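You operate a simulated robot arm through the tools that you are given. There is no shell and no other tool.

The job below is to be done with a simulated robot arm. You get a single attempt, and the scene is never put back.

TASK
Jog the sack up to the yellow mark and switch the mains off.
Fine: twist the stop button free and switch on to do it; move it by the jog buttons alone, not by START or by hand; it ends upright on the belt.
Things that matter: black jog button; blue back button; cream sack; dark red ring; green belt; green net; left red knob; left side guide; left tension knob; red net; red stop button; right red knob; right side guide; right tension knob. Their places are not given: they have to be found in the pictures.

It is judged by the outcome, as a careful person would: the job done as asked, and still so three seconds after it is handed in. It fails if anything else is knocked over, pushed out of place, dropped, spilled or broken.

THE ROBOT
A 7-joint arm with a two-finger parallel gripper, fixed in place. Base frame: the origin is on the floor under the middle of its stand, x ahead of it, y to its left, z up. Units: m, degrees, N and s.
It reaches about 1.479 m from its shoulder. Its first joint turns from -166.0 to 166.0 degrees. Payload 4.4 kg.
The tool frame sits at the grasp point between the pads (the TCP): z along the fingers, y along the line on which they close. The tips reach 0.023 m beyond it. The gripper opens to 0.094 m. The fingers are 0.038 m wide and 0.01 m thick; the gripper's body (0.054 by 0.096 m) begins 0.039 m behind the TCP.
Orientation is that of the tool frame in the base frame, as a unit quaternion [w, x, y, z]. With the fingers straight down and closing along the base's y, the tool's x points along the base's -x, its y along +y and its z along -z.

THE INTERFACE
- The arm moves only by the tool play_rows. Its argument "commands" is a list of rows, each an object of numbers (a shift or turn left out is 0, a gripper value left out holds the last): "ax", "ay", "az": the turn, a rotation vector about the tool's x, y, z in degrees; "x", "y", "z": the shift along the tool's x, y, z in m; "gripper": the opening in per cent of the stroke, from 0 (shut) to 100 (fully open). In form: [{"ax": .., "ay": .., "az": .., "x": .., "y": .., "z": .., "gripper": ..}, ...]. A call has 1 to 20 rows; each row shifts and turns the commanded pose from where the row before left it, along the tool's axes as they then stand. Each row takes 0.2 s and may step no farther than 0.05 m and 8.6 degrees from the row before; otherwise, or with a gripper value out of range, the whole call is refused. Where a pose cannot be reached the arm comes as near as it can. A force on the tool above 90 N (or 10 N above the force at the start of the call, whichever is more), or a blocked arm, ends the call early, and 0.2 s more pass. The fingers move at their own pace (about 0.072 m/s each) and stop on an object; they squeeze with about 25 N. The grip force told is the motor's: it shows also when the fingers shut on nothing. Time passes only in rows, and 0.2 s behind the last, so rows that do not move let the fingers close. The reply holds the time, the measured pose of the TCP, the force on the tool along the base axes, the opening and the grip force, in the units named above and with some noise, with the torque about the TCP (base axes, N m) and any sound that the robot's microphone picked up, and new pictures: "views" is both (left out), scene, wrist or none.
- Cameras (640 x 400 px; columns grow to the right, rows downward): "scene" is fixed at [0.0663, -0.6431, 1.8627]; the picture's right is [0.94, -0.35, 0.00], its down [-0.18, -0.48, -0.86] and it looks along [0.30, 0.80, -0.52] (base axes); focal length 338 px, centre (320, 200). "wrist" rides on the gripper at [0.086, 0.016, -0.075] in the tool frame; the picture's right is [-0.18, 0.98, 0.00], its down [-0.58, -0.11, -0.81] and it looks along [-0.79, -0.15, 0.59] (tool axes); focal length 243 px, centre (320, 200).
- probe_pixels(camera, pixels): for up to 12 pixels [column, row] of the newest picture of that camera ("zoom" is the newest enlarged one), the place [x, y, z] in the base frame of the surface seen there, good to about 0.003 m, but the place of the scene camera against the robot may be out by one fixed shift of up to 0.025 m in any direction. No time passes.
- zoom(camera, box): a new picture of the part [left, top, right, bottom] of that camera's present view, enlarged. No time passes.
- sign_off(): hands the job in; it is judged then, once.

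Open the gripper and draw the arm clear of the work before you hand the job in, unless the task says otherwise.

The tools are called after ">>>" by a JSON object that holds its "name" and its "arguments". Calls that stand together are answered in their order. play_rows: Moves the arm, as the interface text tells. Its arguments: {"type":"object","properties":{"commands":{"type":"array","items":{"type":"object","properties":{"ax":{"type":"number"},"ay":{"type":"number"},"az":{"type":"number"},"x":{"type":"number"},"y":{"type":"number"},"z":{"type":"number"},"gripper":{"type":"number"}}}},"views":{"type":"string","enum":["both","scene","wrist","none"]}},"required":["commands"]} The other tools are called the same way: probe_pixels (camera, pixels) gives the place of the surface under pixels of a picture; zoom (camera, box) takes an enlarged picture of a part of a camera's view; sign_off () hands the job in.

At the start:

```text
time_s: 0.0
tool_pos: [0.5235, 0.4461, 1.4178]
tool_rot: [0.0, 0.0, 1.0, 0.001]
force: [-0.5, 0.1, 0.1]
ft_torque: [0.01, 0.01, 0.01]
gripper_width: 0.0939
gripper_force: 0.1
```

scene: 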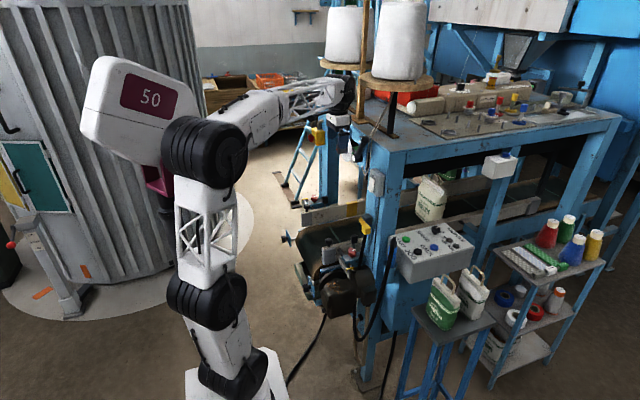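
wrist: 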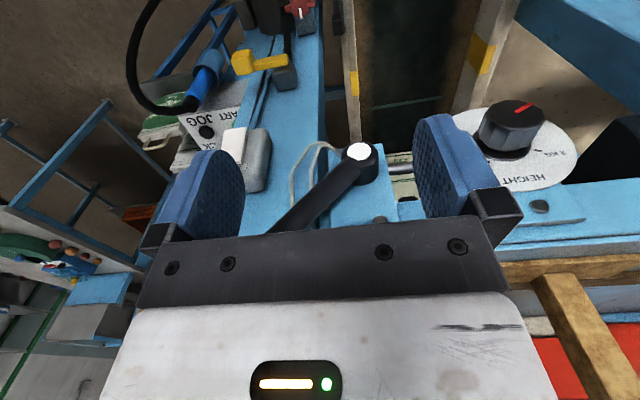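

I'll begin by enlarging the control panel around (435,250) and the belt region around (400,220) of the scene picture.

>>> {"name": "zoom", "arguments": {"camera": "scene", "box": [380, 210, 490, 290]}}

>>> {"name": "zoom", "arguments": {"camera": "scene", "box": [280, 160, 480, 320]}}

>>> {"name": "zoom", "arguments": {"camera": "wrist", "box": [120, 0, 400, 200]}}

```text
5.00 times, centred on (435, 250) of scene
```

zoom: 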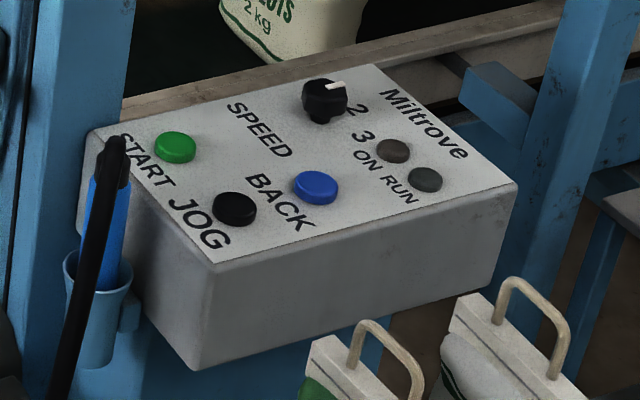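

```text
2.50 times, centred on (380, 240) of scene
```

zoom: 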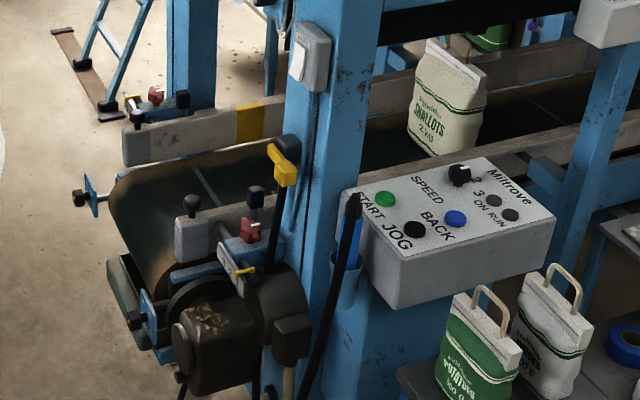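

```text
2.00 times, centred on (260, 100) of wrist
```

zoom: 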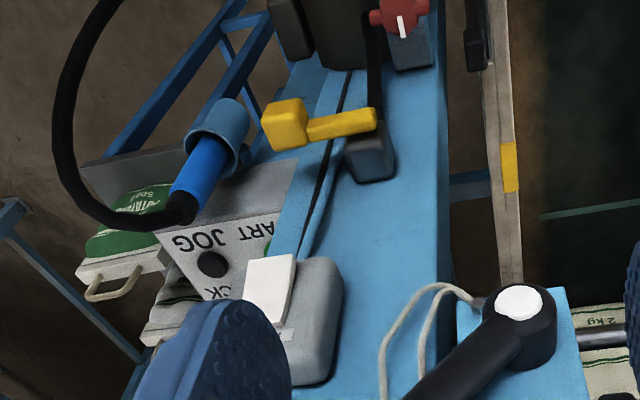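

The panel has START, JOG, BACK, SPEED and the ON and RUN lamps, but no red stop button or mains switch yet. I'll look at the white box near (498,165), the top of the machine and the shelf.

>>> {"name": "zoom", "arguments": {"camera": "scene", "box": [460, 130, 560, 200]}}

>>> {"name": "zoom", "arguments": {"camera": "scene", "box": [400, 40, 640, 190]}}

>>> {"name": "zoom", "arguments": {"camera": "scene", "box": [480, 200, 640, 320]}}

>>> {"name": "zoom", "arguments": {"camera": "scene", "box": [280, 220, 400, 330]}}

>>> {"name": "zoom", "arguments": {"camera": "scene", "box": [340, 140, 420, 250]}}

>>> {"name": "zoom", "arguments": {"camera": "scene", "box": [0, 130, 110, 330]}}

```text
5.71 times, centred on (510, 165) of scene
```

zoom: 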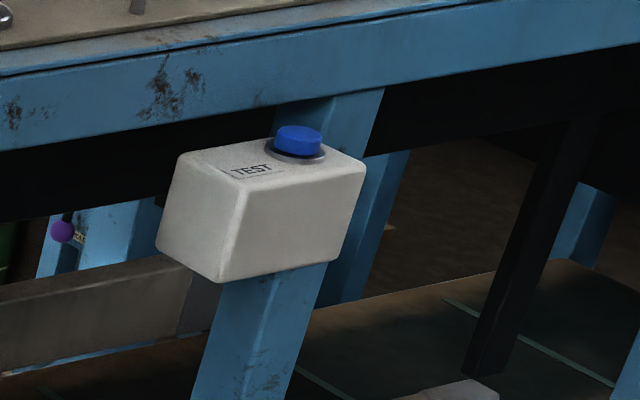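

```text
2.67 times, centred on (520, 115) of scene
```

zoom: 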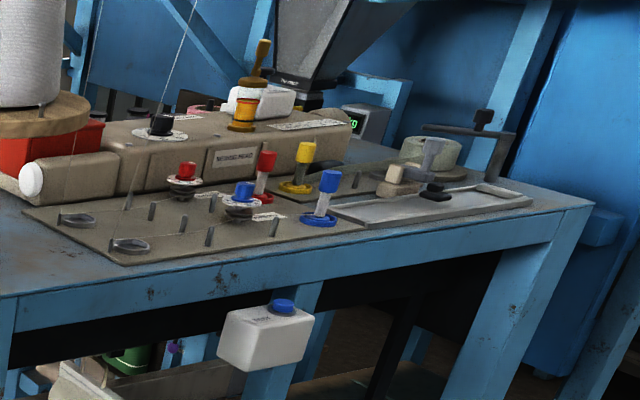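

```text
3.33 times, centred on (560, 260) of scene
```

zoom: 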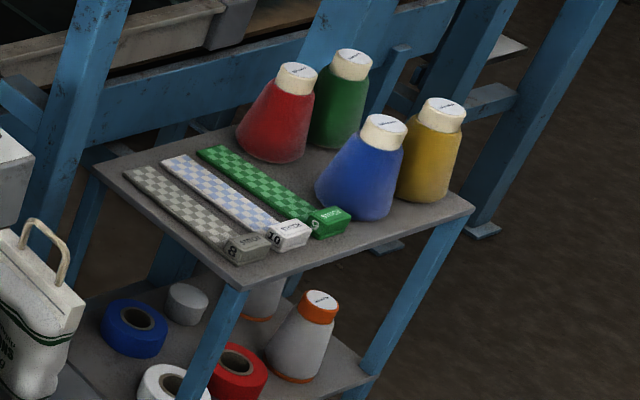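

```text
3.64 times, centred on (340, 275) of scene
```

zoom: 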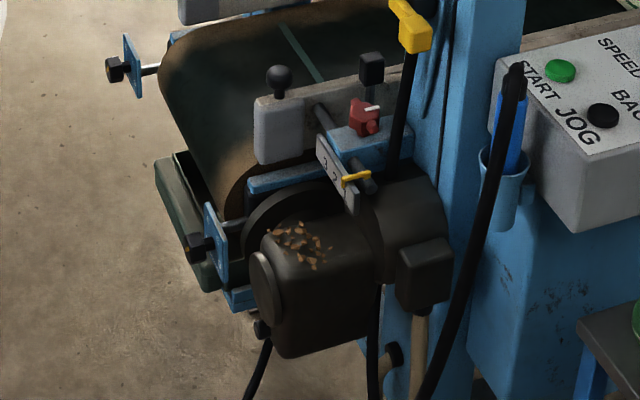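

```text
3.64 times, centred on (380, 195) of scene
```

zoom: 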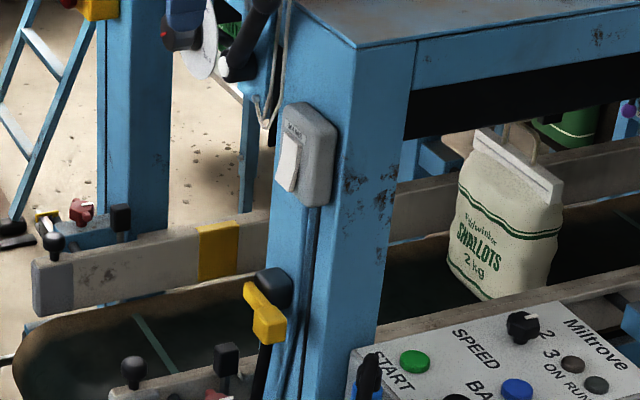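

```text
2.00 times, centred on (55, 230) of scene
```

zoom: 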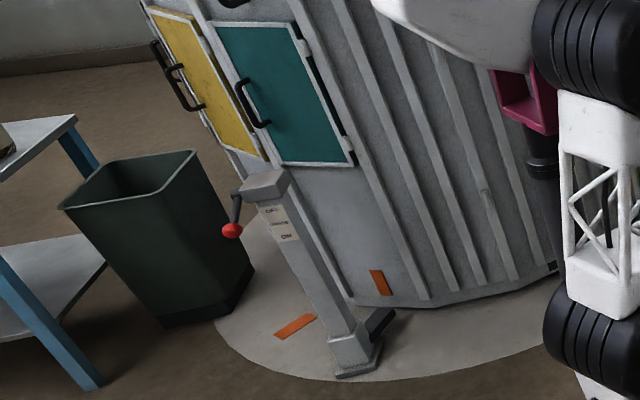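

I'll probe the main scene features: panel buttons, rocker, yellow mark, sack, belt and guides.

>>> {"name": "probe_pixels", "arguments": {"camera": "scene", "pixels": [[410, 239], [420, 248], [434, 247], [436, 230], [375, 183], [394, 208], [430, 210], [320, 235], [360, 208], [506, 156], [368, 227], [352, 255]]}}

>>> {"name": "probe_pixels", "arguments": {"camera": "wrist", "pixels": [[300, 10], [207, 132], [240, 145], [355, 85], [480, 60], [440, 60], [405, 165], [360, 150], [200, 80], [260, 62], [270, 30], [505, 130]]}}

>>> {"name": "zoom", "arguments": {"camera": "wrist", "box": [0, 0, 200, 300]}}

>>> {"name": "zoom", "arguments": {"camera": "wrist", "box": [380, 0, 640, 260]}}

```text
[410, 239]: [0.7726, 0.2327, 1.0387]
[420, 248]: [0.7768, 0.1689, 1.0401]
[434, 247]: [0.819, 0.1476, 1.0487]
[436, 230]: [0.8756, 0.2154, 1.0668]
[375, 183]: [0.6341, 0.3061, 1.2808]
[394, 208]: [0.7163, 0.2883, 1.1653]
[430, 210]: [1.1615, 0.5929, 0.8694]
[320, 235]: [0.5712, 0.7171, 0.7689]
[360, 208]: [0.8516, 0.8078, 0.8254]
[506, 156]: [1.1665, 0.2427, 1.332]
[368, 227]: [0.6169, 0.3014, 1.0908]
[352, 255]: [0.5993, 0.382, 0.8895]
```

```text
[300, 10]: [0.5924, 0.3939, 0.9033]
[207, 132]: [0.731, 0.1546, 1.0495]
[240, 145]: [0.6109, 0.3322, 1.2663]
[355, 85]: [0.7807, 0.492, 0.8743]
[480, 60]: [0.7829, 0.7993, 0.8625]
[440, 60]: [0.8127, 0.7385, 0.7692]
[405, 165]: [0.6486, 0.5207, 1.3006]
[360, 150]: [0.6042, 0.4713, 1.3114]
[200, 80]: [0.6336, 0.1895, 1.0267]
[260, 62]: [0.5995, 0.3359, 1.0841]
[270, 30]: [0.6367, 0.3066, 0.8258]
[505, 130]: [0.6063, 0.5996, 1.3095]
```

```text
1.33 times, centred on (100, 150) of wrist
```

zoom: 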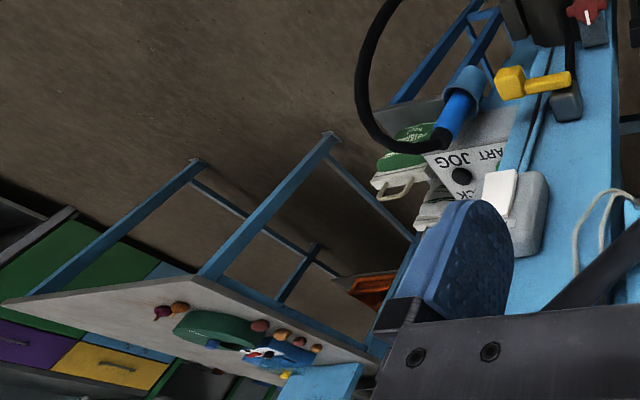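

```text
1.54 times, centred on (510, 130) of wrist
```

zoom: 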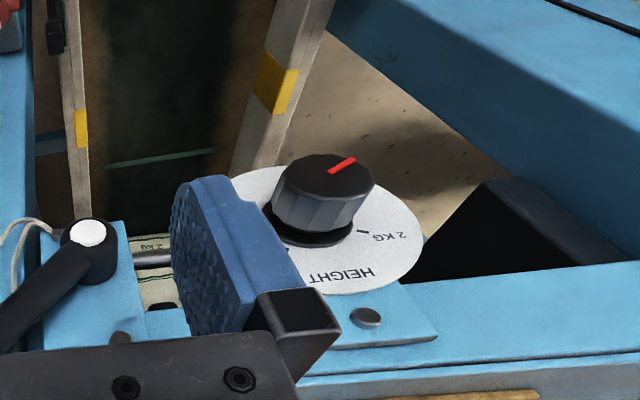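

The yellow marks lie near x≈0.78 on both guides and the sack is at about x≈1.15. I'll zoom closer on the rocker box and its label, and look around for the red stop button.

>>> {"name": "zoom", "arguments": {"camera": "scene", "box": [360, 160, 392, 180]}}

>>> {"name": "zoom", "arguments": {"camera": "wrist", "box": [170, 90, 290, 180]}}

>>> {"name": "zoom", "arguments": {"camera": "scene", "box": [320, 90, 400, 150]}}

>>> {"name": "zoom", "arguments": {"camera": "scene", "box": [190, 50, 330, 140]}}

>>> {"name": "zoom", "arguments": {"camera": "scene", "box": [400, 260, 520, 400]}}

```text
16.00 times, centred on (376, 170) of scene
```

zoom: 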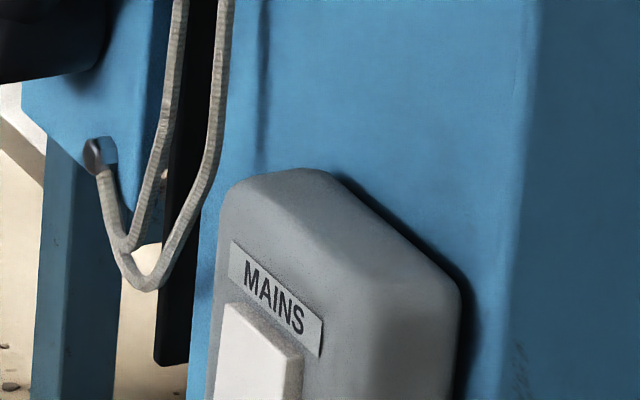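

```text
4.44 times, centred on (230, 135) of wrist
```

zoom: 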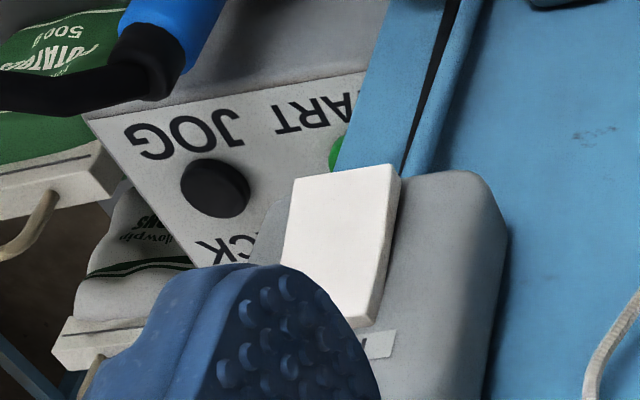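

```text
6.67 times, centred on (360, 120) of scene
```

zoom: 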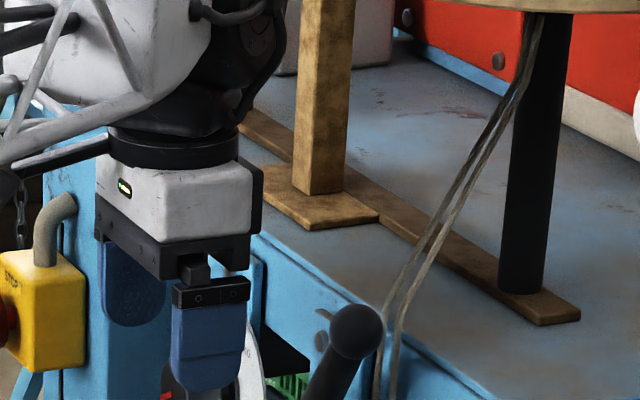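

```text
4.44 times, centred on (260, 95) of scene
```

zoom: 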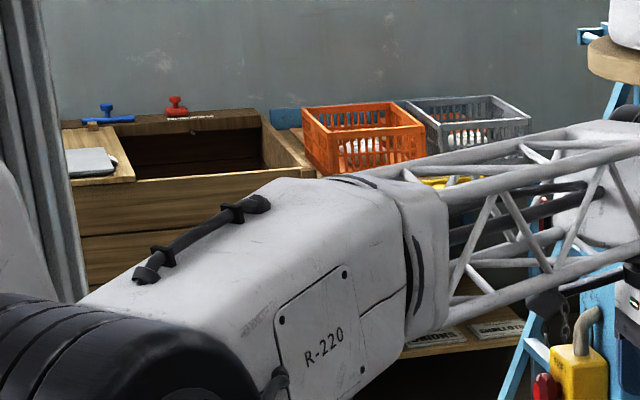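

```text
2.86 times, centred on (460, 330) of scene
```

zoom: 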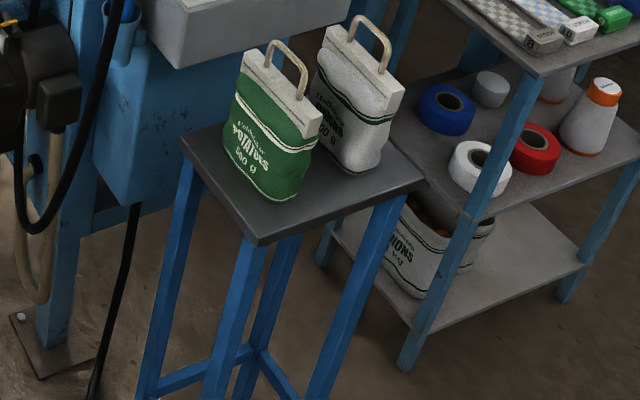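

Scene (318,137) shows a yellow STOP box with its red button facing the robot, and the white rocker on the post is labelled MAINS. I'll back the arm off (−x) and move it left (+y) to see the stop button with the wrist camera.

>>> {"name": "play_rows", "arguments": {"commands": [{"x": 0.05, "gripper": 100}, {"x": 0.05}, {"x": 0.05}, {"x": 0.03, "y": 0.04}, {"y": 0.05}, {"y": 0.05}, {"y": 0.05}, {"y": 0.05}, {"y": 0.05}, {"y": 0.05}]}}

```text
time_s: 2.2
tool_pos: [0.3444, 0.7863, 1.418]
tool_rot: [0.0, 0.0, 1.0, 0.0]
force: [0.3, -1.2, 1.1]
ft_torque: [0.0, 0.03, -0.03]
gripper_width: 0.0941
gripper_force: 0.1
```

scene: 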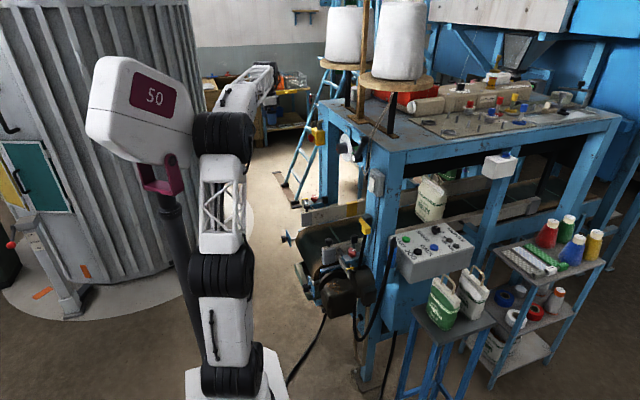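
wrist: 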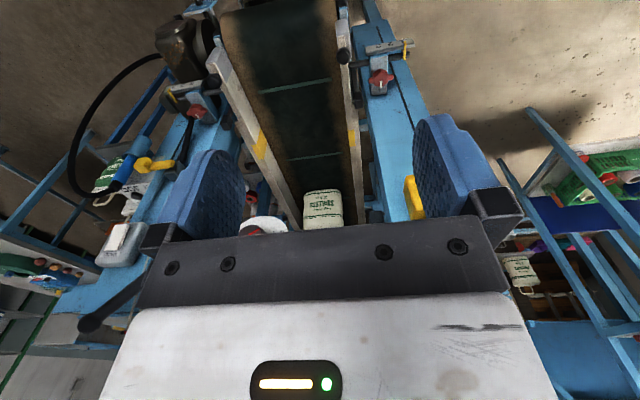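

The yellow STOP box is now visible in the scene at about (318,137) and in the wrist view near (413,198). I'll zoom in and probe.

>>> {"name": "zoom", "arguments": {"camera": "scene", "box": [302, 120, 342, 145]}}

>>> {"name": "zoom", "arguments": {"camera": "wrist", "box": [340, 140, 440, 230]}}

>>> {"name": "zoom", "arguments": {"camera": "scene", "box": [320, 120, 400, 180]}}

>>> {"name": "probe_pixels", "arguments": {"camera": "scene", "pixels": [[318, 138], [313, 138], [310, 138], [323, 138], [321, 131]]}}

>>> {"name": "probe_pixels", "arguments": {"camera": "wrist", "pixels": [[411, 195], [407, 205], [118, 240], [325, 195], [352, 140], [262, 145], [323, 222]]}}

```text
16.00 times, centred on (322, 132) of scene
```

zoom: 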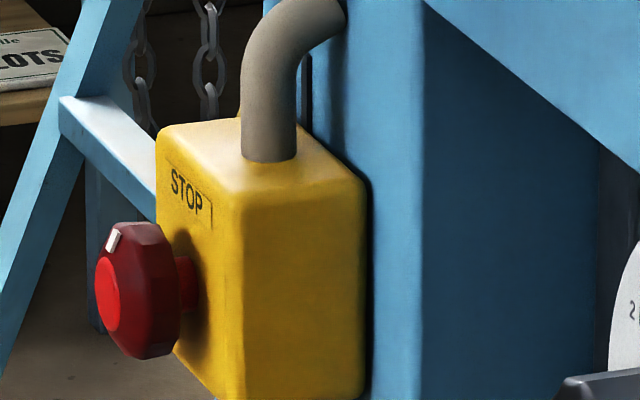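

```text
4.44 times, centred on (390, 185) of wrist
```

zoom: 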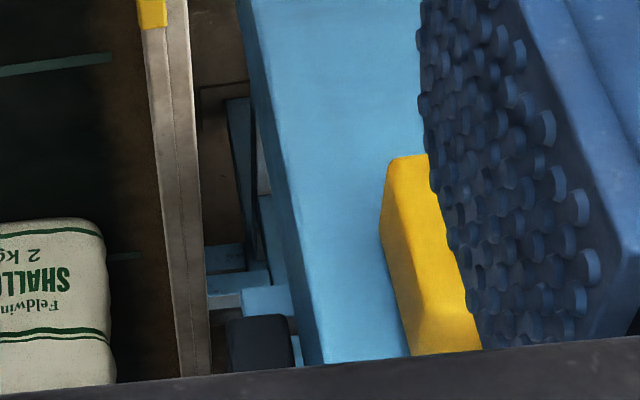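

```text
6.67 times, centred on (360, 150) of scene
```

zoom: 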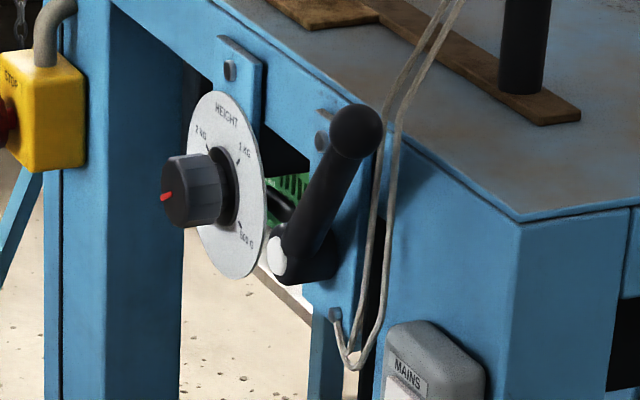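

```text
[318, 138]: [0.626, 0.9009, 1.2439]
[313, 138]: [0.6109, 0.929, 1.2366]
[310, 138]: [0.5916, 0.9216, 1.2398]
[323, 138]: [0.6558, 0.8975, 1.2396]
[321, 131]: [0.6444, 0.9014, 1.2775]
```

```text
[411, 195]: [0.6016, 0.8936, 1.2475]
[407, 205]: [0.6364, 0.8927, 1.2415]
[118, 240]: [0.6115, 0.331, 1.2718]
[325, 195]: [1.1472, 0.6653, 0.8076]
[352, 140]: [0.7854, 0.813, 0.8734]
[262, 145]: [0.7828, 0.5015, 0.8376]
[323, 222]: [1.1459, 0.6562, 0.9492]
```

The stop button at scene (310,138) is a bright red centre in a dark red grip ring with a white index mark, with its axis along −x. I'll probe it accurately and check the surroundings (silo, ladder) before turning the gripper toward it.

>>> {"name": "probe_pixels", "arguments": {"camera": "scene", "pixels": [[150, 220], [175, 60], [250, 215], [325, 95], [300, 170], [418, 251], [434, 247], [307, 138], [309, 134], [311, 141], [374, 177], [373, 186]]}}

>>> {"name": "zoom", "arguments": {"camera": "scene", "box": [302, 126, 322, 146]}}

>>> {"name": "zoom", "arguments": {"camera": "scene", "box": [364, 166, 388, 202]}}

```text
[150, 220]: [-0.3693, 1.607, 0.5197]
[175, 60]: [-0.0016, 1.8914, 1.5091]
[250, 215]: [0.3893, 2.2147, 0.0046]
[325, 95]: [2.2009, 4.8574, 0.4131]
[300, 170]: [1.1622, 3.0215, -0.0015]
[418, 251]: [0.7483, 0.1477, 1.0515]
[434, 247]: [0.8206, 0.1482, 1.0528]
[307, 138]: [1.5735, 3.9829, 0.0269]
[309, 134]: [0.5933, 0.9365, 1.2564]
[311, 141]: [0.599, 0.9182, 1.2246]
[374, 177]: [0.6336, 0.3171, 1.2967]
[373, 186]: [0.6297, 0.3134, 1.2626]
```

```text
16.00 times, centred on (312, 136) of scene
```

zoom: 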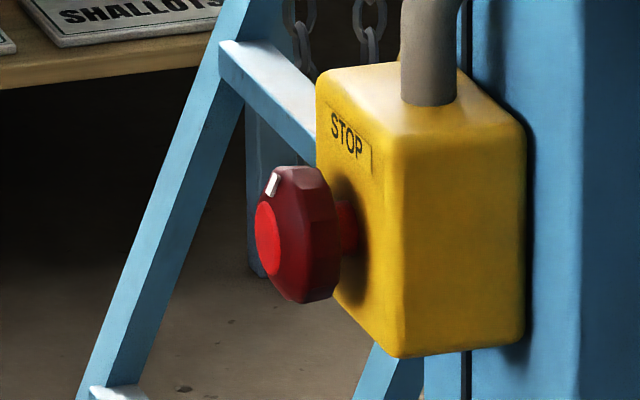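

```text
11.11 times, centred on (376, 184) of scene
```

zoom: 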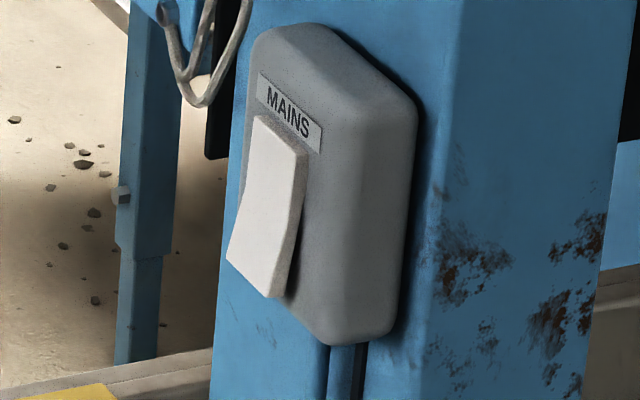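

The ring's face is near [0.58,0.93,1.24] and there is free room around it (silo beyond y≈1.6). I'll turn the gripper to point along +x (−90° about y) while moving left, staying about 0.2 m off the stop box.

>>> {"name": "play_rows", "arguments": {"commands": [{"ay": -8.4, "y": 0.012}, {"ay": -8.4, "y": 0.012}, {"ay": -8.4, "y": 0.012}, {"ay": -8.4, "y": 0.012}, {"ay": -8.4, "y": 0.012}, {"ay": -8.4, "y": 0.012}, {"ay": -8.4, "y": 0.012}, {"ay": -8.4, "y": 0.012}, {"ay": -8.4, "y": 0.012}, {"ay": -8.4, "y": 0.012}, {"ay": -6.0, "y": 0.012}]}}

```text
time_s: 4.6
tool_pos: [0.3458, 0.9183, 1.413]
tool_rot: [0.708, -0.002, 0.707, -0.001]
force: [-0.6, 0.1, 0.9]
ft_torque: [0.0, 0.05, 0.03]
gripper_width: 0.0939
gripper_force: 0.1
```

scene: 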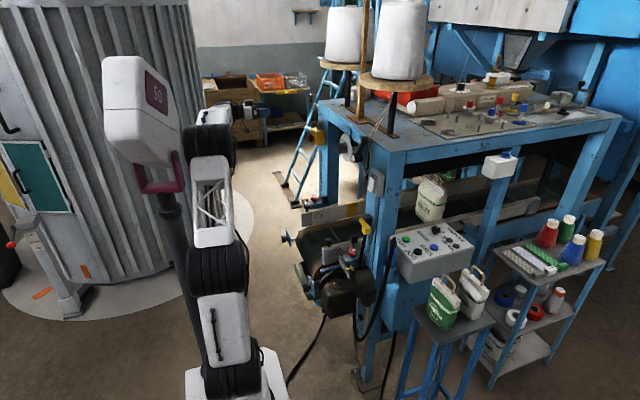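
wrist: 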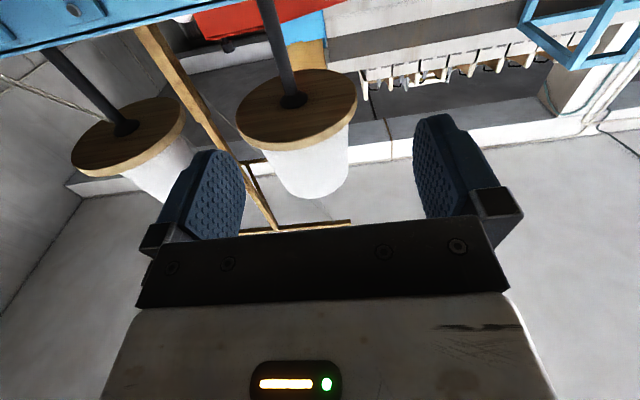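

The gripper now points along +x; the wrist camera looks upward past the table edge. I'll lower it about 0.2 m so the stop ring comes into view.

>>> {"name": "play_rows", "arguments": {"commands": [{"x": 0.05}, {"x": 0.05}, {"x": 0.05}, {"x": 0.05}, {"x": 0.02}]}}

```text
time_s: 5.8
tool_pos: [0.3431, 0.9184, 1.1973]
tool_rot: [0.707, 0.001, 0.707, 0.001]
force: [-0.5, 0.0, 1.2]
ft_torque: [0.01, 0.02, 0.0]
gripper_width: 0.0939
gripper_force: 0.1
```

scene: 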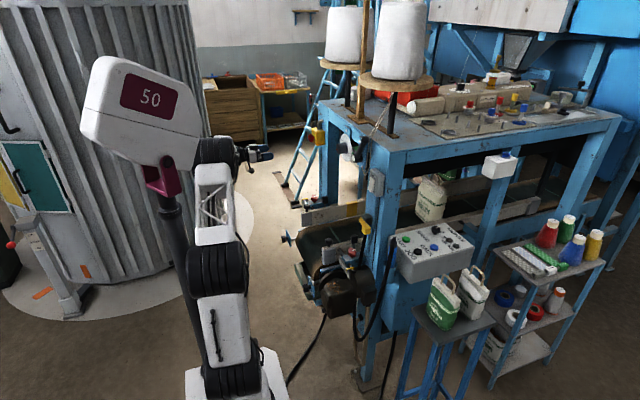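
wrist: 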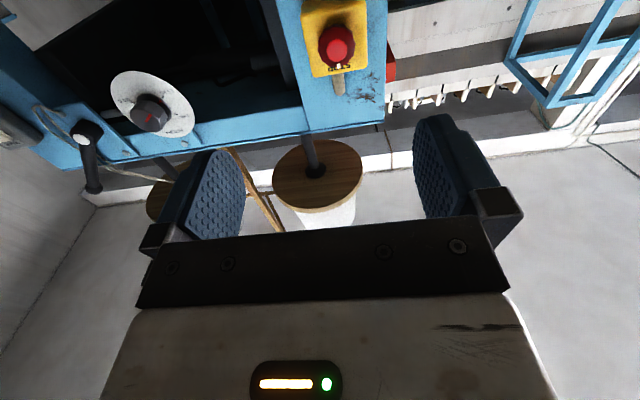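

The stop button is at wrist (337,45). I'll zoom and probe it.

>>> {"name": "zoom", "arguments": {"camera": "wrist", "box": [297, 0, 377, 90]}}

>>> {"name": "probe_pixels", "arguments": {"camera": "wrist", "pixels": [[337, 45], [337, 28], [337, 62], [321, 47], [353, 45], [312, 60], [365, 15], [312, 15], [365, 60], [325, 70], [338, 52]]}}

```text
4.44 times, centred on (337, 45) of wrist
```

zoom: 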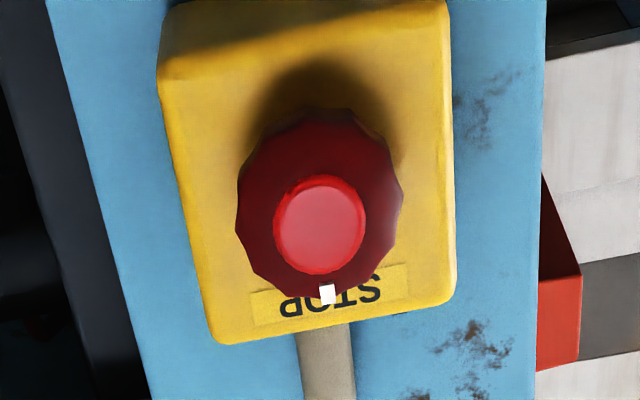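

```text
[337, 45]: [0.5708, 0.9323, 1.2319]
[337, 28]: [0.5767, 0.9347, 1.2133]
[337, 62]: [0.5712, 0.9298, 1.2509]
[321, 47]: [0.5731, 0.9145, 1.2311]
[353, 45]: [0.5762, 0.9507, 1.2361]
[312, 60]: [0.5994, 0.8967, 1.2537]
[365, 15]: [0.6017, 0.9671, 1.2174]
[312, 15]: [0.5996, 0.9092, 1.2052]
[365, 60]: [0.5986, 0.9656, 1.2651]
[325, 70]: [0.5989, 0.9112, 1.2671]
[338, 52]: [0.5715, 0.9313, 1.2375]
```

The red cap face is at about [0.571,0.931,1.235] and the box face is at x≈0.599. I'll line up with the ring axis, advance to x≈0.50 with the fingers open, and look again.

>>> {"name": "play_rows", "arguments": {"commands": [{"x": -0.0375, "y": 0.0127}, {"z": 0.05}, {"z": 0.05}, {"z": 0.05}]}}

```text
time_s: 6.8
tool_pos: [0.4923, 0.9303, 1.2337]
tool_rot: [0.707, 0.0, 0.707, 0.0]
force: [1.6, 0.9, 1.0]
ft_torque: [0.02, 0.05, 0.03]
gripper_width: 0.0938
gripper_force: 0.0
```

scene: 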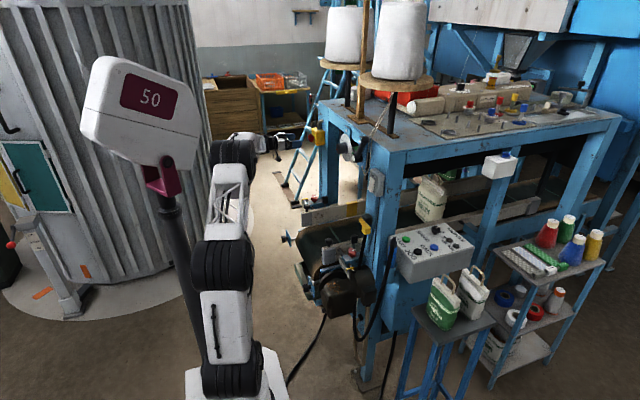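
wrist: 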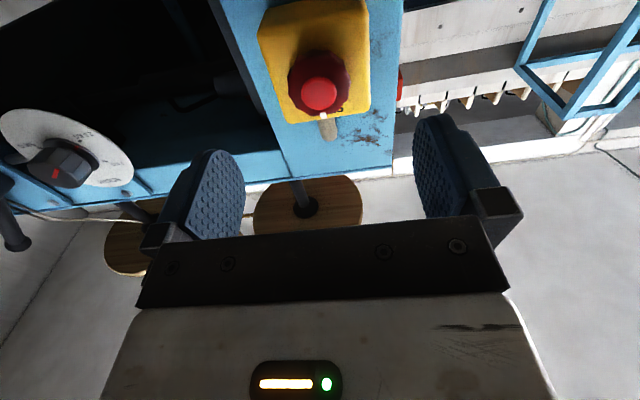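

>>> {"name": "zoom", "arguments": {"camera": "wrist", "box": [265, 20, 375, 130]}}

>>> {"name": "probe_pixels", "arguments": {"camera": "wrist", "pixels": [[319, 95], [291, 85], [348, 80], [318, 55], [323, 115], [293, 95], [346, 92], [310, 95], [330, 94], [318, 66], [275, 70], [365, 70]]}}

```text
3.64 times, centred on (320, 75) of wrist
```

zoom: 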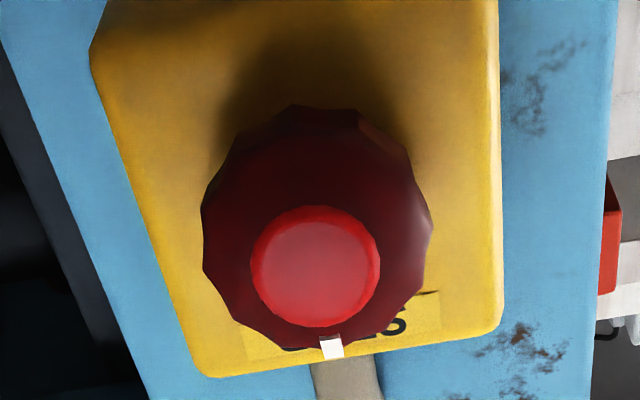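

```text
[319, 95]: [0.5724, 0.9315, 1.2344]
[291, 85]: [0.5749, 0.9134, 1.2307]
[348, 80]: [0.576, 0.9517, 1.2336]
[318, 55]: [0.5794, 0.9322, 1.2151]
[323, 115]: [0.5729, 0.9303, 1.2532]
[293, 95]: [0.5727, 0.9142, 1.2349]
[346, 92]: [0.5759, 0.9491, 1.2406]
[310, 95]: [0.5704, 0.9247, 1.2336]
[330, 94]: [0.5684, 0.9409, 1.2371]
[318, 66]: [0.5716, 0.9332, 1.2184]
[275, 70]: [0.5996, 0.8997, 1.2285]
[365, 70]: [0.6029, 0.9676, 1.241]
```

The ring centre is at y≈0.931, z≈1.2345, about 42 mm across. I'll advance to x≈0.570 (tips at 0.593, short of the box face at 0.600) and close on the dark red ring.

>>> {"name": "play_rows", "arguments": {"commands": [{"z": 0.04, "y": 0.001}, {"z": 0.038}, {"gripper": 0}, {"gripper": 0}, {"gripper": 0}, {"gripper": 0}]}}

```text
time_s: 8.2
tool_pos: [0.5726, 0.9298, 1.2337]
tool_rot: [0.707, 0.0, 0.707, 0.0]
force: [-2.5, -48.6, -4.0]
ft_torque: [0.14, 0.03, -0.52]
gripper_width: 0.042
gripper_force: 45.0
```

scene: 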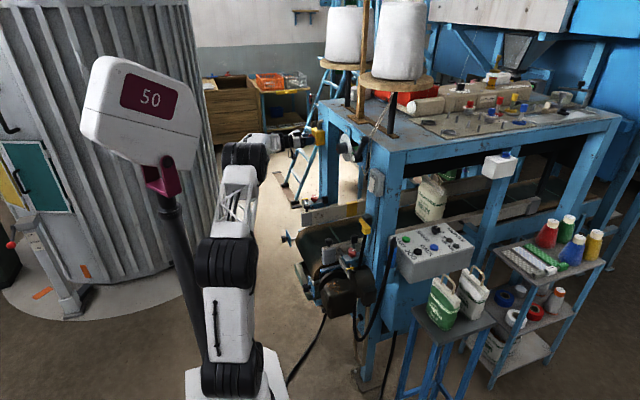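
wrist: 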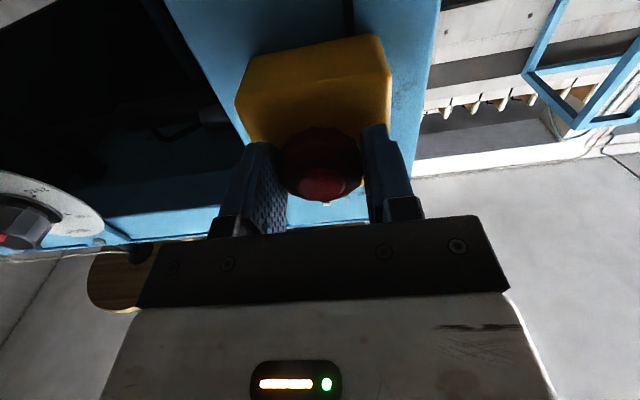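

Gripped at 42 mm width, but with a −49 N side force, so I'm a little too far +y. I'll ease −y by 2 mm and read the force.

>>> {"name": "play_rows", "arguments": {"commands": [{"y": -0.002}], "views": "none"}}

```text
time_s: 8.6
tool_pos: [0.5717, 0.93, 1.2348]
tool_rot: [0.707, 0.0, 0.707, 0.0]
force: [9.5, -14.1, -3.3]
ft_torque: [0.07, 0.18, -0.22]
gripper_width: 0.042
gripper_force: 44.5
```

Side force fell to −14 N. I'll shift another 0.8 mm and start the clockwise twist (+az) in small steps.

>>> {"name": "play_rows", "arguments": {"commands": [{"y": -0.0008}, {"az": 6}, {"az": 6}], "views": "wrist"}}

```text
time_s: 9.4
tool_pos: [0.5713, 0.9295, 1.2328]
tool_rot: [0.703, 0.073, 0.703, 0.075]
force: [21.2, 47.5, -1.6]
ft_torque: [-0.09, -0.31, 0.07]
gripper_width: 0.042
gripper_force: 44.6
```

wrist: 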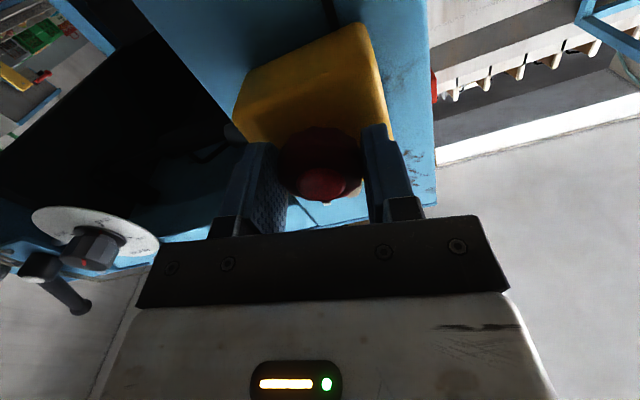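

Force is now +47 N in y, so the ring centre is at about y=0.930; I'll zoom to see whether the ring turned with the fingers.

>>> {"name": "zoom", "arguments": {"camera": "wrist", "box": [240, 100, 400, 220]}}

>>> {"name": "zoom", "arguments": {"camera": "scene", "box": [290, 120, 340, 152]}}

```text
3.33 times, centred on (320, 160) of wrist
```

zoom: 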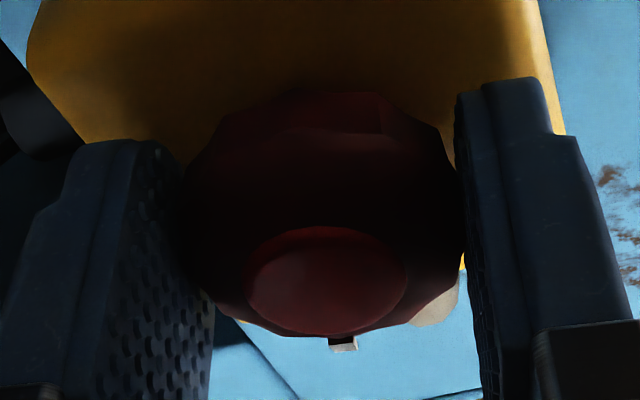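

```text
12.50 times, centred on (315, 136) of scene
```

zoom: 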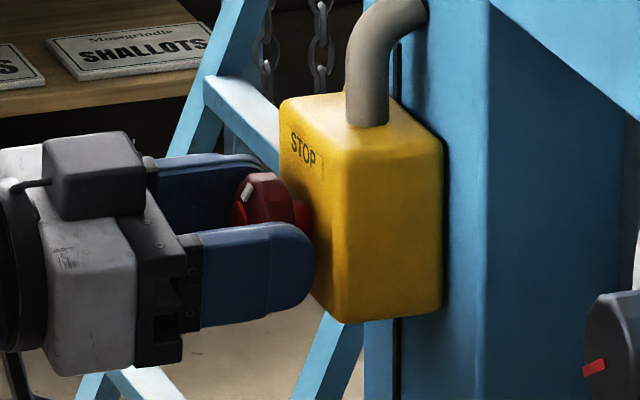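

The white mark stays fixed relative to the fingers, so the ring is turning with them. I'll correct +1 mm and keep twisting clockwise.

>>> {"name": "play_rows", "arguments": {"commands": [{"y": 0.001, "az": 6}, {"az": 7}, {"az": 7}], "views": "wrist"}}

```text
time_s: 10.2
tool_pos: [0.5703, 0.9314, 1.234]
tool_rot: [0.679, 0.194, 0.68, 0.196]
force: [-2.8, 37.3, -2.6]
ft_torque: [-0.06, -0.38, 0.07]
gripper_width: 0.042
gripper_force: 45.0
```

wrist: 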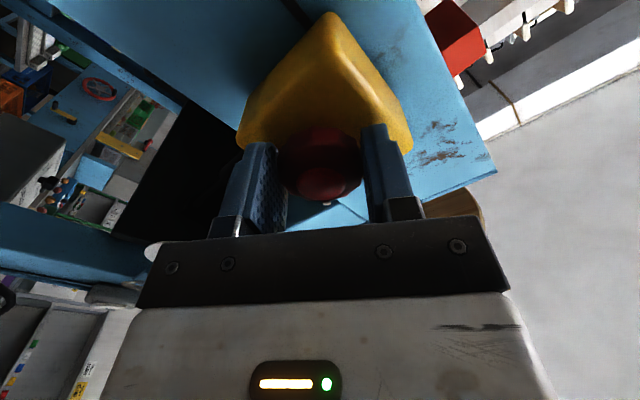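

32° turned with no click yet and low torque. I'll keep twisting.

>>> {"name": "play_rows", "arguments": {"commands": [{"y": 0.0008, "az": 7}, {"az": 8}, {"az": 8}], "views": "wrist"}}

```text
time_s: 11.0
tool_pos: [0.5727, 0.9282, 1.2363]
tool_rot: [0.628, 0.328, 0.626, 0.326]
force: [-3.7, -0.3, 3.5]
ft_torque: [-0.94, -0.33, -0.31]
gripper_width: 0.0435
gripper_force: 45.1
```

wrist: 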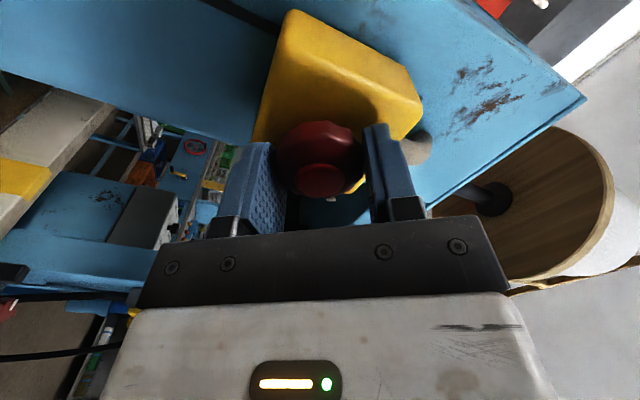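

Torque about the axis rose to −0.94 N·m and the width changed to 43.5 mm, so the ring may have reached its end of turn. I'll zoom to check the mark and the cap.

>>> {"name": "zoom", "arguments": {"camera": "wrist", "box": [240, 100, 400, 220]}}

>>> {"name": "zoom", "arguments": {"camera": "scene", "box": [290, 120, 340, 152]}}

>>> {"name": "zoom", "arguments": {"camera": "scene", "box": [430, 225, 470, 255]}}

```text
3.33 times, centred on (320, 160) of wrist
```

zoom: 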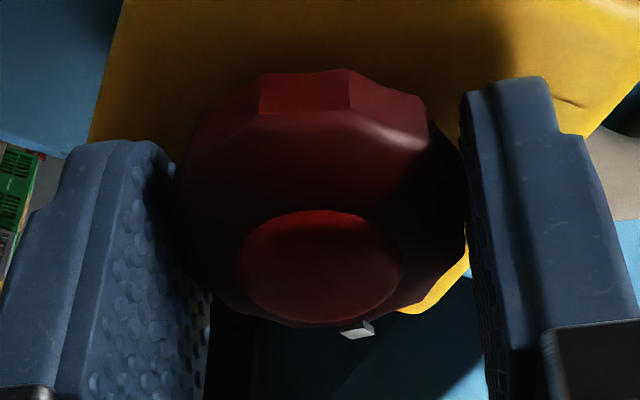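

```text
12.50 times, centred on (315, 136) of scene
```

zoom: 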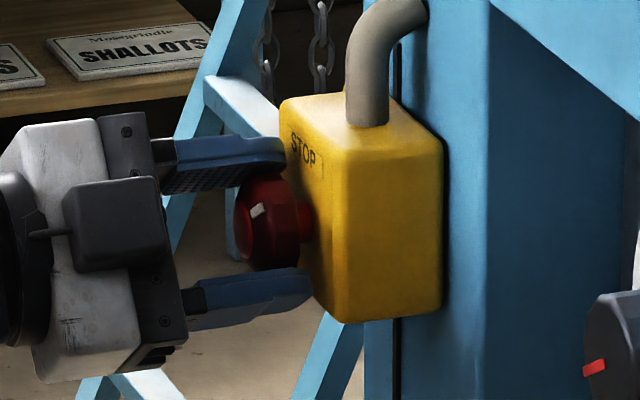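

```text
13.33 times, centred on (450, 240) of scene
```

zoom: 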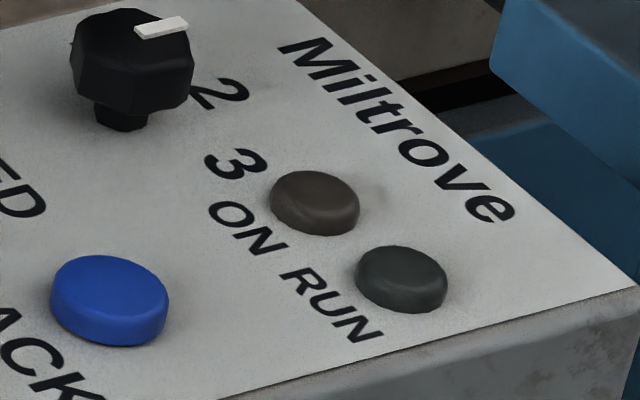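

>>> {"name": "probe_pixels", "arguments": {"camera": "wrist", "pixels": [[320, 180], [315, 175], [328, 182], [320, 130], [300, 155]]}}

```text
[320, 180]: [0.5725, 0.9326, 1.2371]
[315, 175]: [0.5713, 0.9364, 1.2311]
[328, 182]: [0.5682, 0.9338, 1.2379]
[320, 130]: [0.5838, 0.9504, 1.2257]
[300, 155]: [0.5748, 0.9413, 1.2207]
```

The cap face is still at x≈0.571. I'll open the fingers and see whether the ring stays turned or has popped out.

>>> {"name": "play_rows", "arguments": {"commands": [{"gripper": 60}, {"gripper": 60}, {"gripper": 100}, {"z": -0.04}, {"z": -0.04}], "views": "both"}}

>>> {"name": "zoom", "arguments": {"camera": "scene", "box": [290, 120, 340, 152]}}

```text
time_s: 12.2
tool_pos: [0.491, 0.932, 1.2338]
tool_rot: [0.627, 0.326, 0.627, 0.327]
force: [0.2, 0.1, 0.3]
ft_torque: [-0.02, 0.02, -0.03]
gripper_width: 0.094
gripper_force: 0.0
```

scene: 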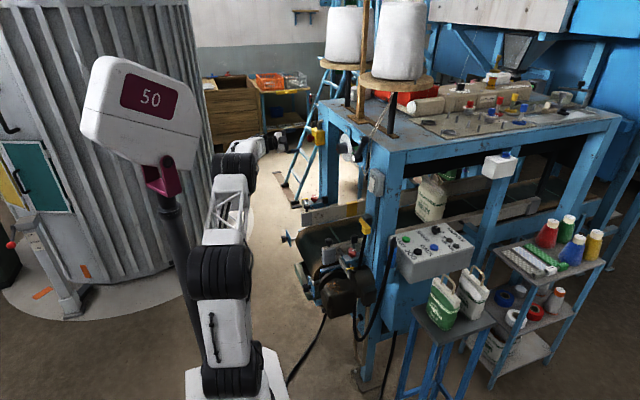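
wrist: 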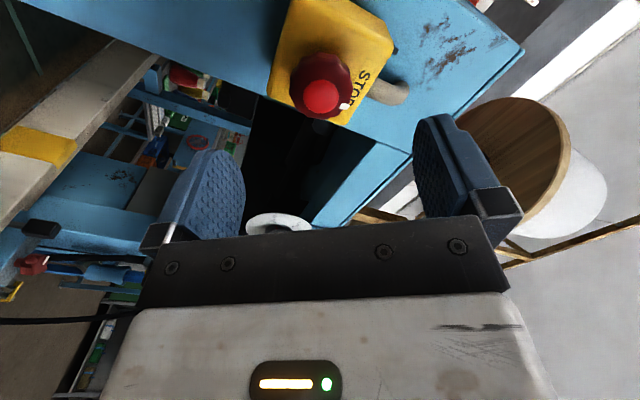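

```text
12.50 times, centred on (315, 136) of scene
```

zoom: 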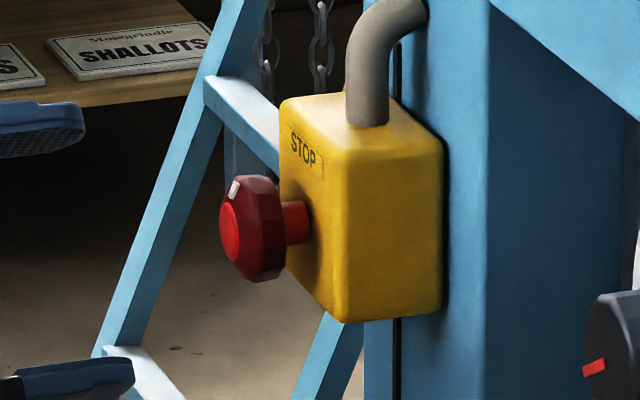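

The ring sprang back to 12 o'clock and the stem looks longer now. I'll probe the cap depth to confirm it popped out.

>>> {"name": "probe_pixels", "arguments": {"camera": "wrist", "pixels": [[321, 97], [318, 92], [325, 100], [300, 85], [340, 100], [321, 60], [370, 60]]}}

>>> {"name": "zoom", "arguments": {"camera": "wrist", "box": [260, 20, 420, 140]}}

```text
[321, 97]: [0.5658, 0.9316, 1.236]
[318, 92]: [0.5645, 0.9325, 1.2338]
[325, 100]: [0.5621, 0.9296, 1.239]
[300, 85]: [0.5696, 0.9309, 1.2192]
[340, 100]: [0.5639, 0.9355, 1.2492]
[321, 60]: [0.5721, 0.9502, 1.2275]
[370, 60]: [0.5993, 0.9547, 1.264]
```

```text
3.33 times, centred on (340, 80) of wrist
```

zoom: 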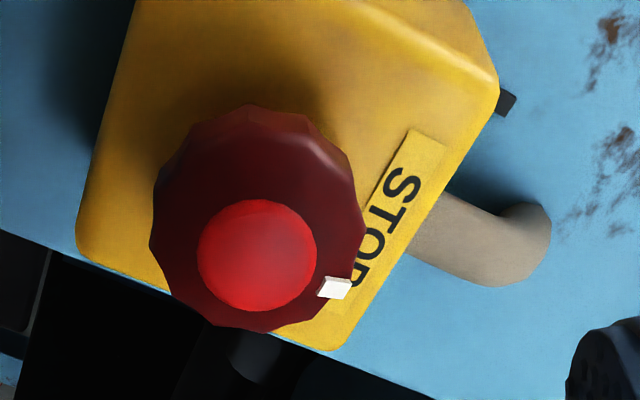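

The cap face is now at x≈0.5645 (7 mm farther out), so the stop is released. I'll probe the lever and knob near my path to the mains switch, then back away and unroll the wrist.

>>> {"name": "probe_pixels", "arguments": {"camera": "scene", "pixels": [[365, 139], [357, 155], [353, 158], [338, 149], [366, 227], [368, 233]]}}

>>> {"name": "play_rows", "arguments": {"commands": [{"z": -0.05, "az": -8}, {"z": -0.04, "az": -8}, {"az": -8}, {"az": -8}, {"az": -8}, {"az": -8}, {"az": -7}], "views": "none"}}

```text
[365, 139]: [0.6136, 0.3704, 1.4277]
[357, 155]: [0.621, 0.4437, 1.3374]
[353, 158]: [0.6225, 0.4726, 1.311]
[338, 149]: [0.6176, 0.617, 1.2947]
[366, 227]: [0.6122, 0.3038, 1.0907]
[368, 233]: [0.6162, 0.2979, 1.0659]
```

```text
time_s: 13.8
tool_pos: [0.4013, 0.9311, 1.235]
tool_rot: [0.707, -0.001, 0.707, 0.0]
force: [0.5, -0.5, -0.8]
ft_torque: [-0.02, -0.01, -0.03]
gripper_width: 0.0939
gripper_force: 0.0
```

Now at az≈0, clear of the stop box. I'll move right (−y) 0.6 m to face the mains switch at y≈0.33, closing the fingers on the way.

>>> {"name": "play_rows", "arguments": {"commands": [{"y": -0.05, "gripper": 0}, {"y": -0.05}, {"y": -0.05}, {"y": -0.05}, {"y": -0.05}, {"y": -0.05}, {"y": -0.05}, {"y": -0.05}, {"y": -0.05}, {"y": -0.05}, {"y": -0.05}, {"y": -0.05, "x": 0.02}]}}

```text
refused: row 12 steps farther than a row can; nothing moved
```

The last row was a little over the step limit; I'll split it.

>>> {"name": "play_rows", "arguments": {"commands": [{"y": -0.05, "gripper": 0}, {"y": -0.05}, {"y": -0.05}, {"y": -0.05}, {"y": -0.05}, {"y": -0.05}, {"y": -0.05}, {"y": -0.05}, {"y": -0.05}, {"y": -0.05}, {"y": -0.05}, {"y": -0.05}, {"x": 0.02}]}}

```text
time_s: 16.6
tool_pos: [0.4015, 0.3301, 1.2145]
tool_rot: [0.707, 0.0, 0.707, 0.0]
force: [-0.7, 0.6, 0.1]
ft_torque: [0.01, 0.0, 0.0]
gripper_width: 0.0001
gripper_force: 25.9
```

scene: 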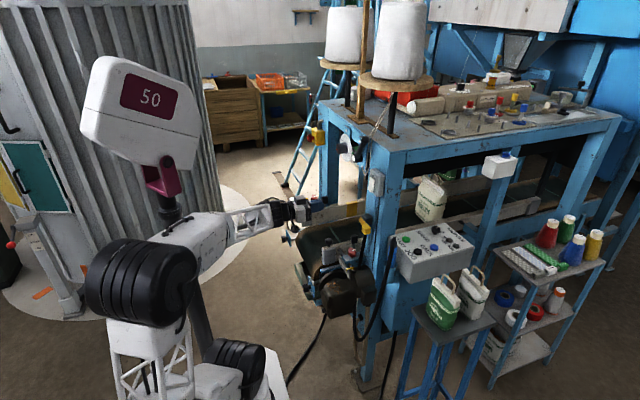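
wrist: 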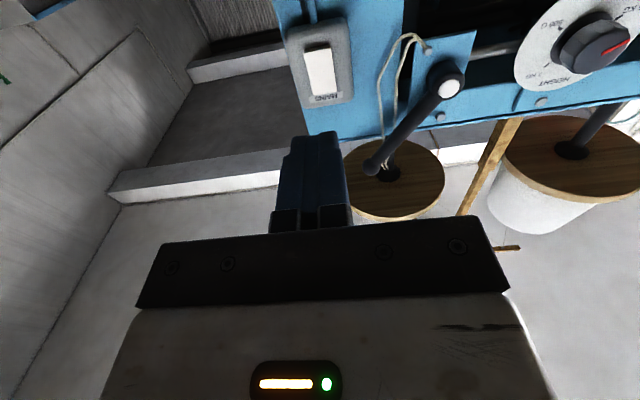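

The MAINS rocker is at wrist (322,72), upside-down in this view. I'll zoom and probe its corners.

>>> {"name": "zoom", "arguments": {"camera": "wrist", "box": [270, 10, 370, 115]}}

>>> {"name": "probe_pixels", "arguments": {"camera": "wrist", "pixels": [[309, 52], [329, 50], [319, 50], [322, 72], [313, 93], [334, 91], [324, 92], [320, 60], [323, 82], [295, 70], [345, 70], [326, 98]]}}

```text
3.81 times, centred on (320, 62) of wrist
```

zoom: 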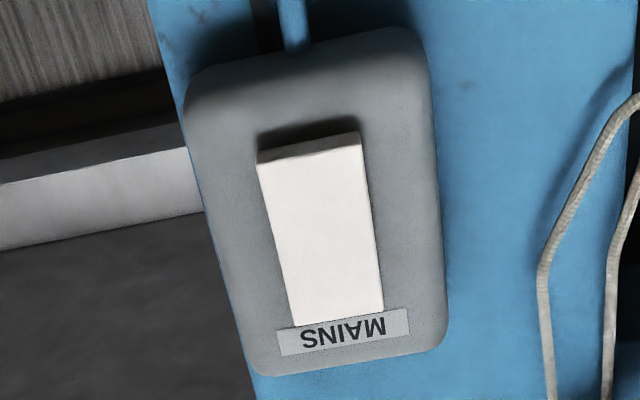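

```text
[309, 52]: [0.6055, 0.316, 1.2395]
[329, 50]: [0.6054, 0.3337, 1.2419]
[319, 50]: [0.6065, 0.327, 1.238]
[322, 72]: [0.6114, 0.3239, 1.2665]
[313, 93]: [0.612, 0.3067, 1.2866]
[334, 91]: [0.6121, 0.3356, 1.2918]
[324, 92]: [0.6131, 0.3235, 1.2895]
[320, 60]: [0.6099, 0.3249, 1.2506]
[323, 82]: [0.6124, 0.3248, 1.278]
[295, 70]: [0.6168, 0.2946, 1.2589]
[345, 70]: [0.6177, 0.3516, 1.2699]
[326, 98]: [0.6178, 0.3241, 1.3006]
```

The rocker spans z 1.239–1.292 at y≈0.3245, with its bottom sticking out at x≈0.6055. I'll line up with its lower half (z≈1.245) and approach to just short of contact.

>>> {"name": "play_rows", "arguments": {"commands": [{"x": -0.03, "y": -0.0056}, {"z": 0.05}, {"z": 0.05}, {"z": 0.05}, {"z": 0.02}]}}

```text
time_s: 17.8
tool_pos: [0.5719, 0.3249, 1.2449]
tool_rot: [0.706, 0.001, 0.708, 0.0]
force: [-0.1, 0.8, -0.3]
ft_torque: [0.03, -0.01, -0.03]
gripper_width: 0.0
gripper_force: 24.7
```

scene: 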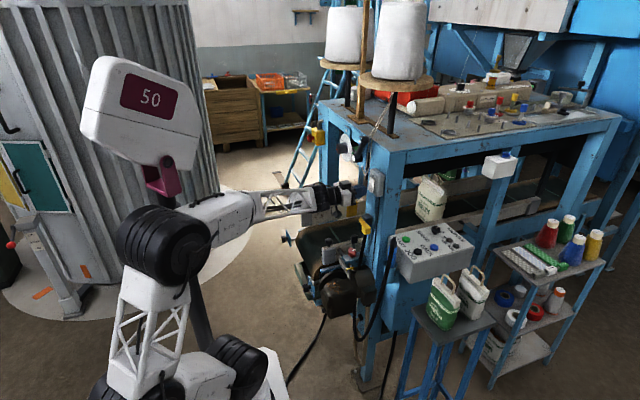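
wrist: 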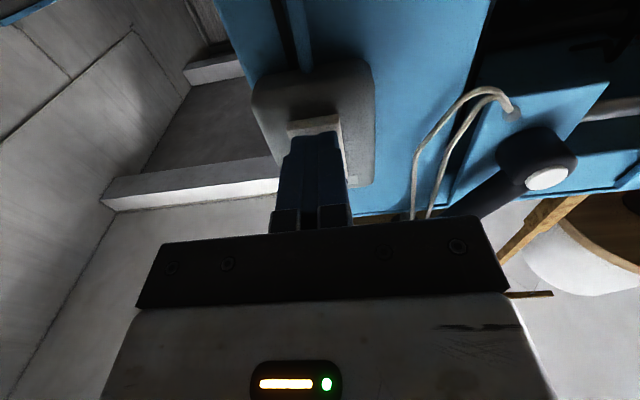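

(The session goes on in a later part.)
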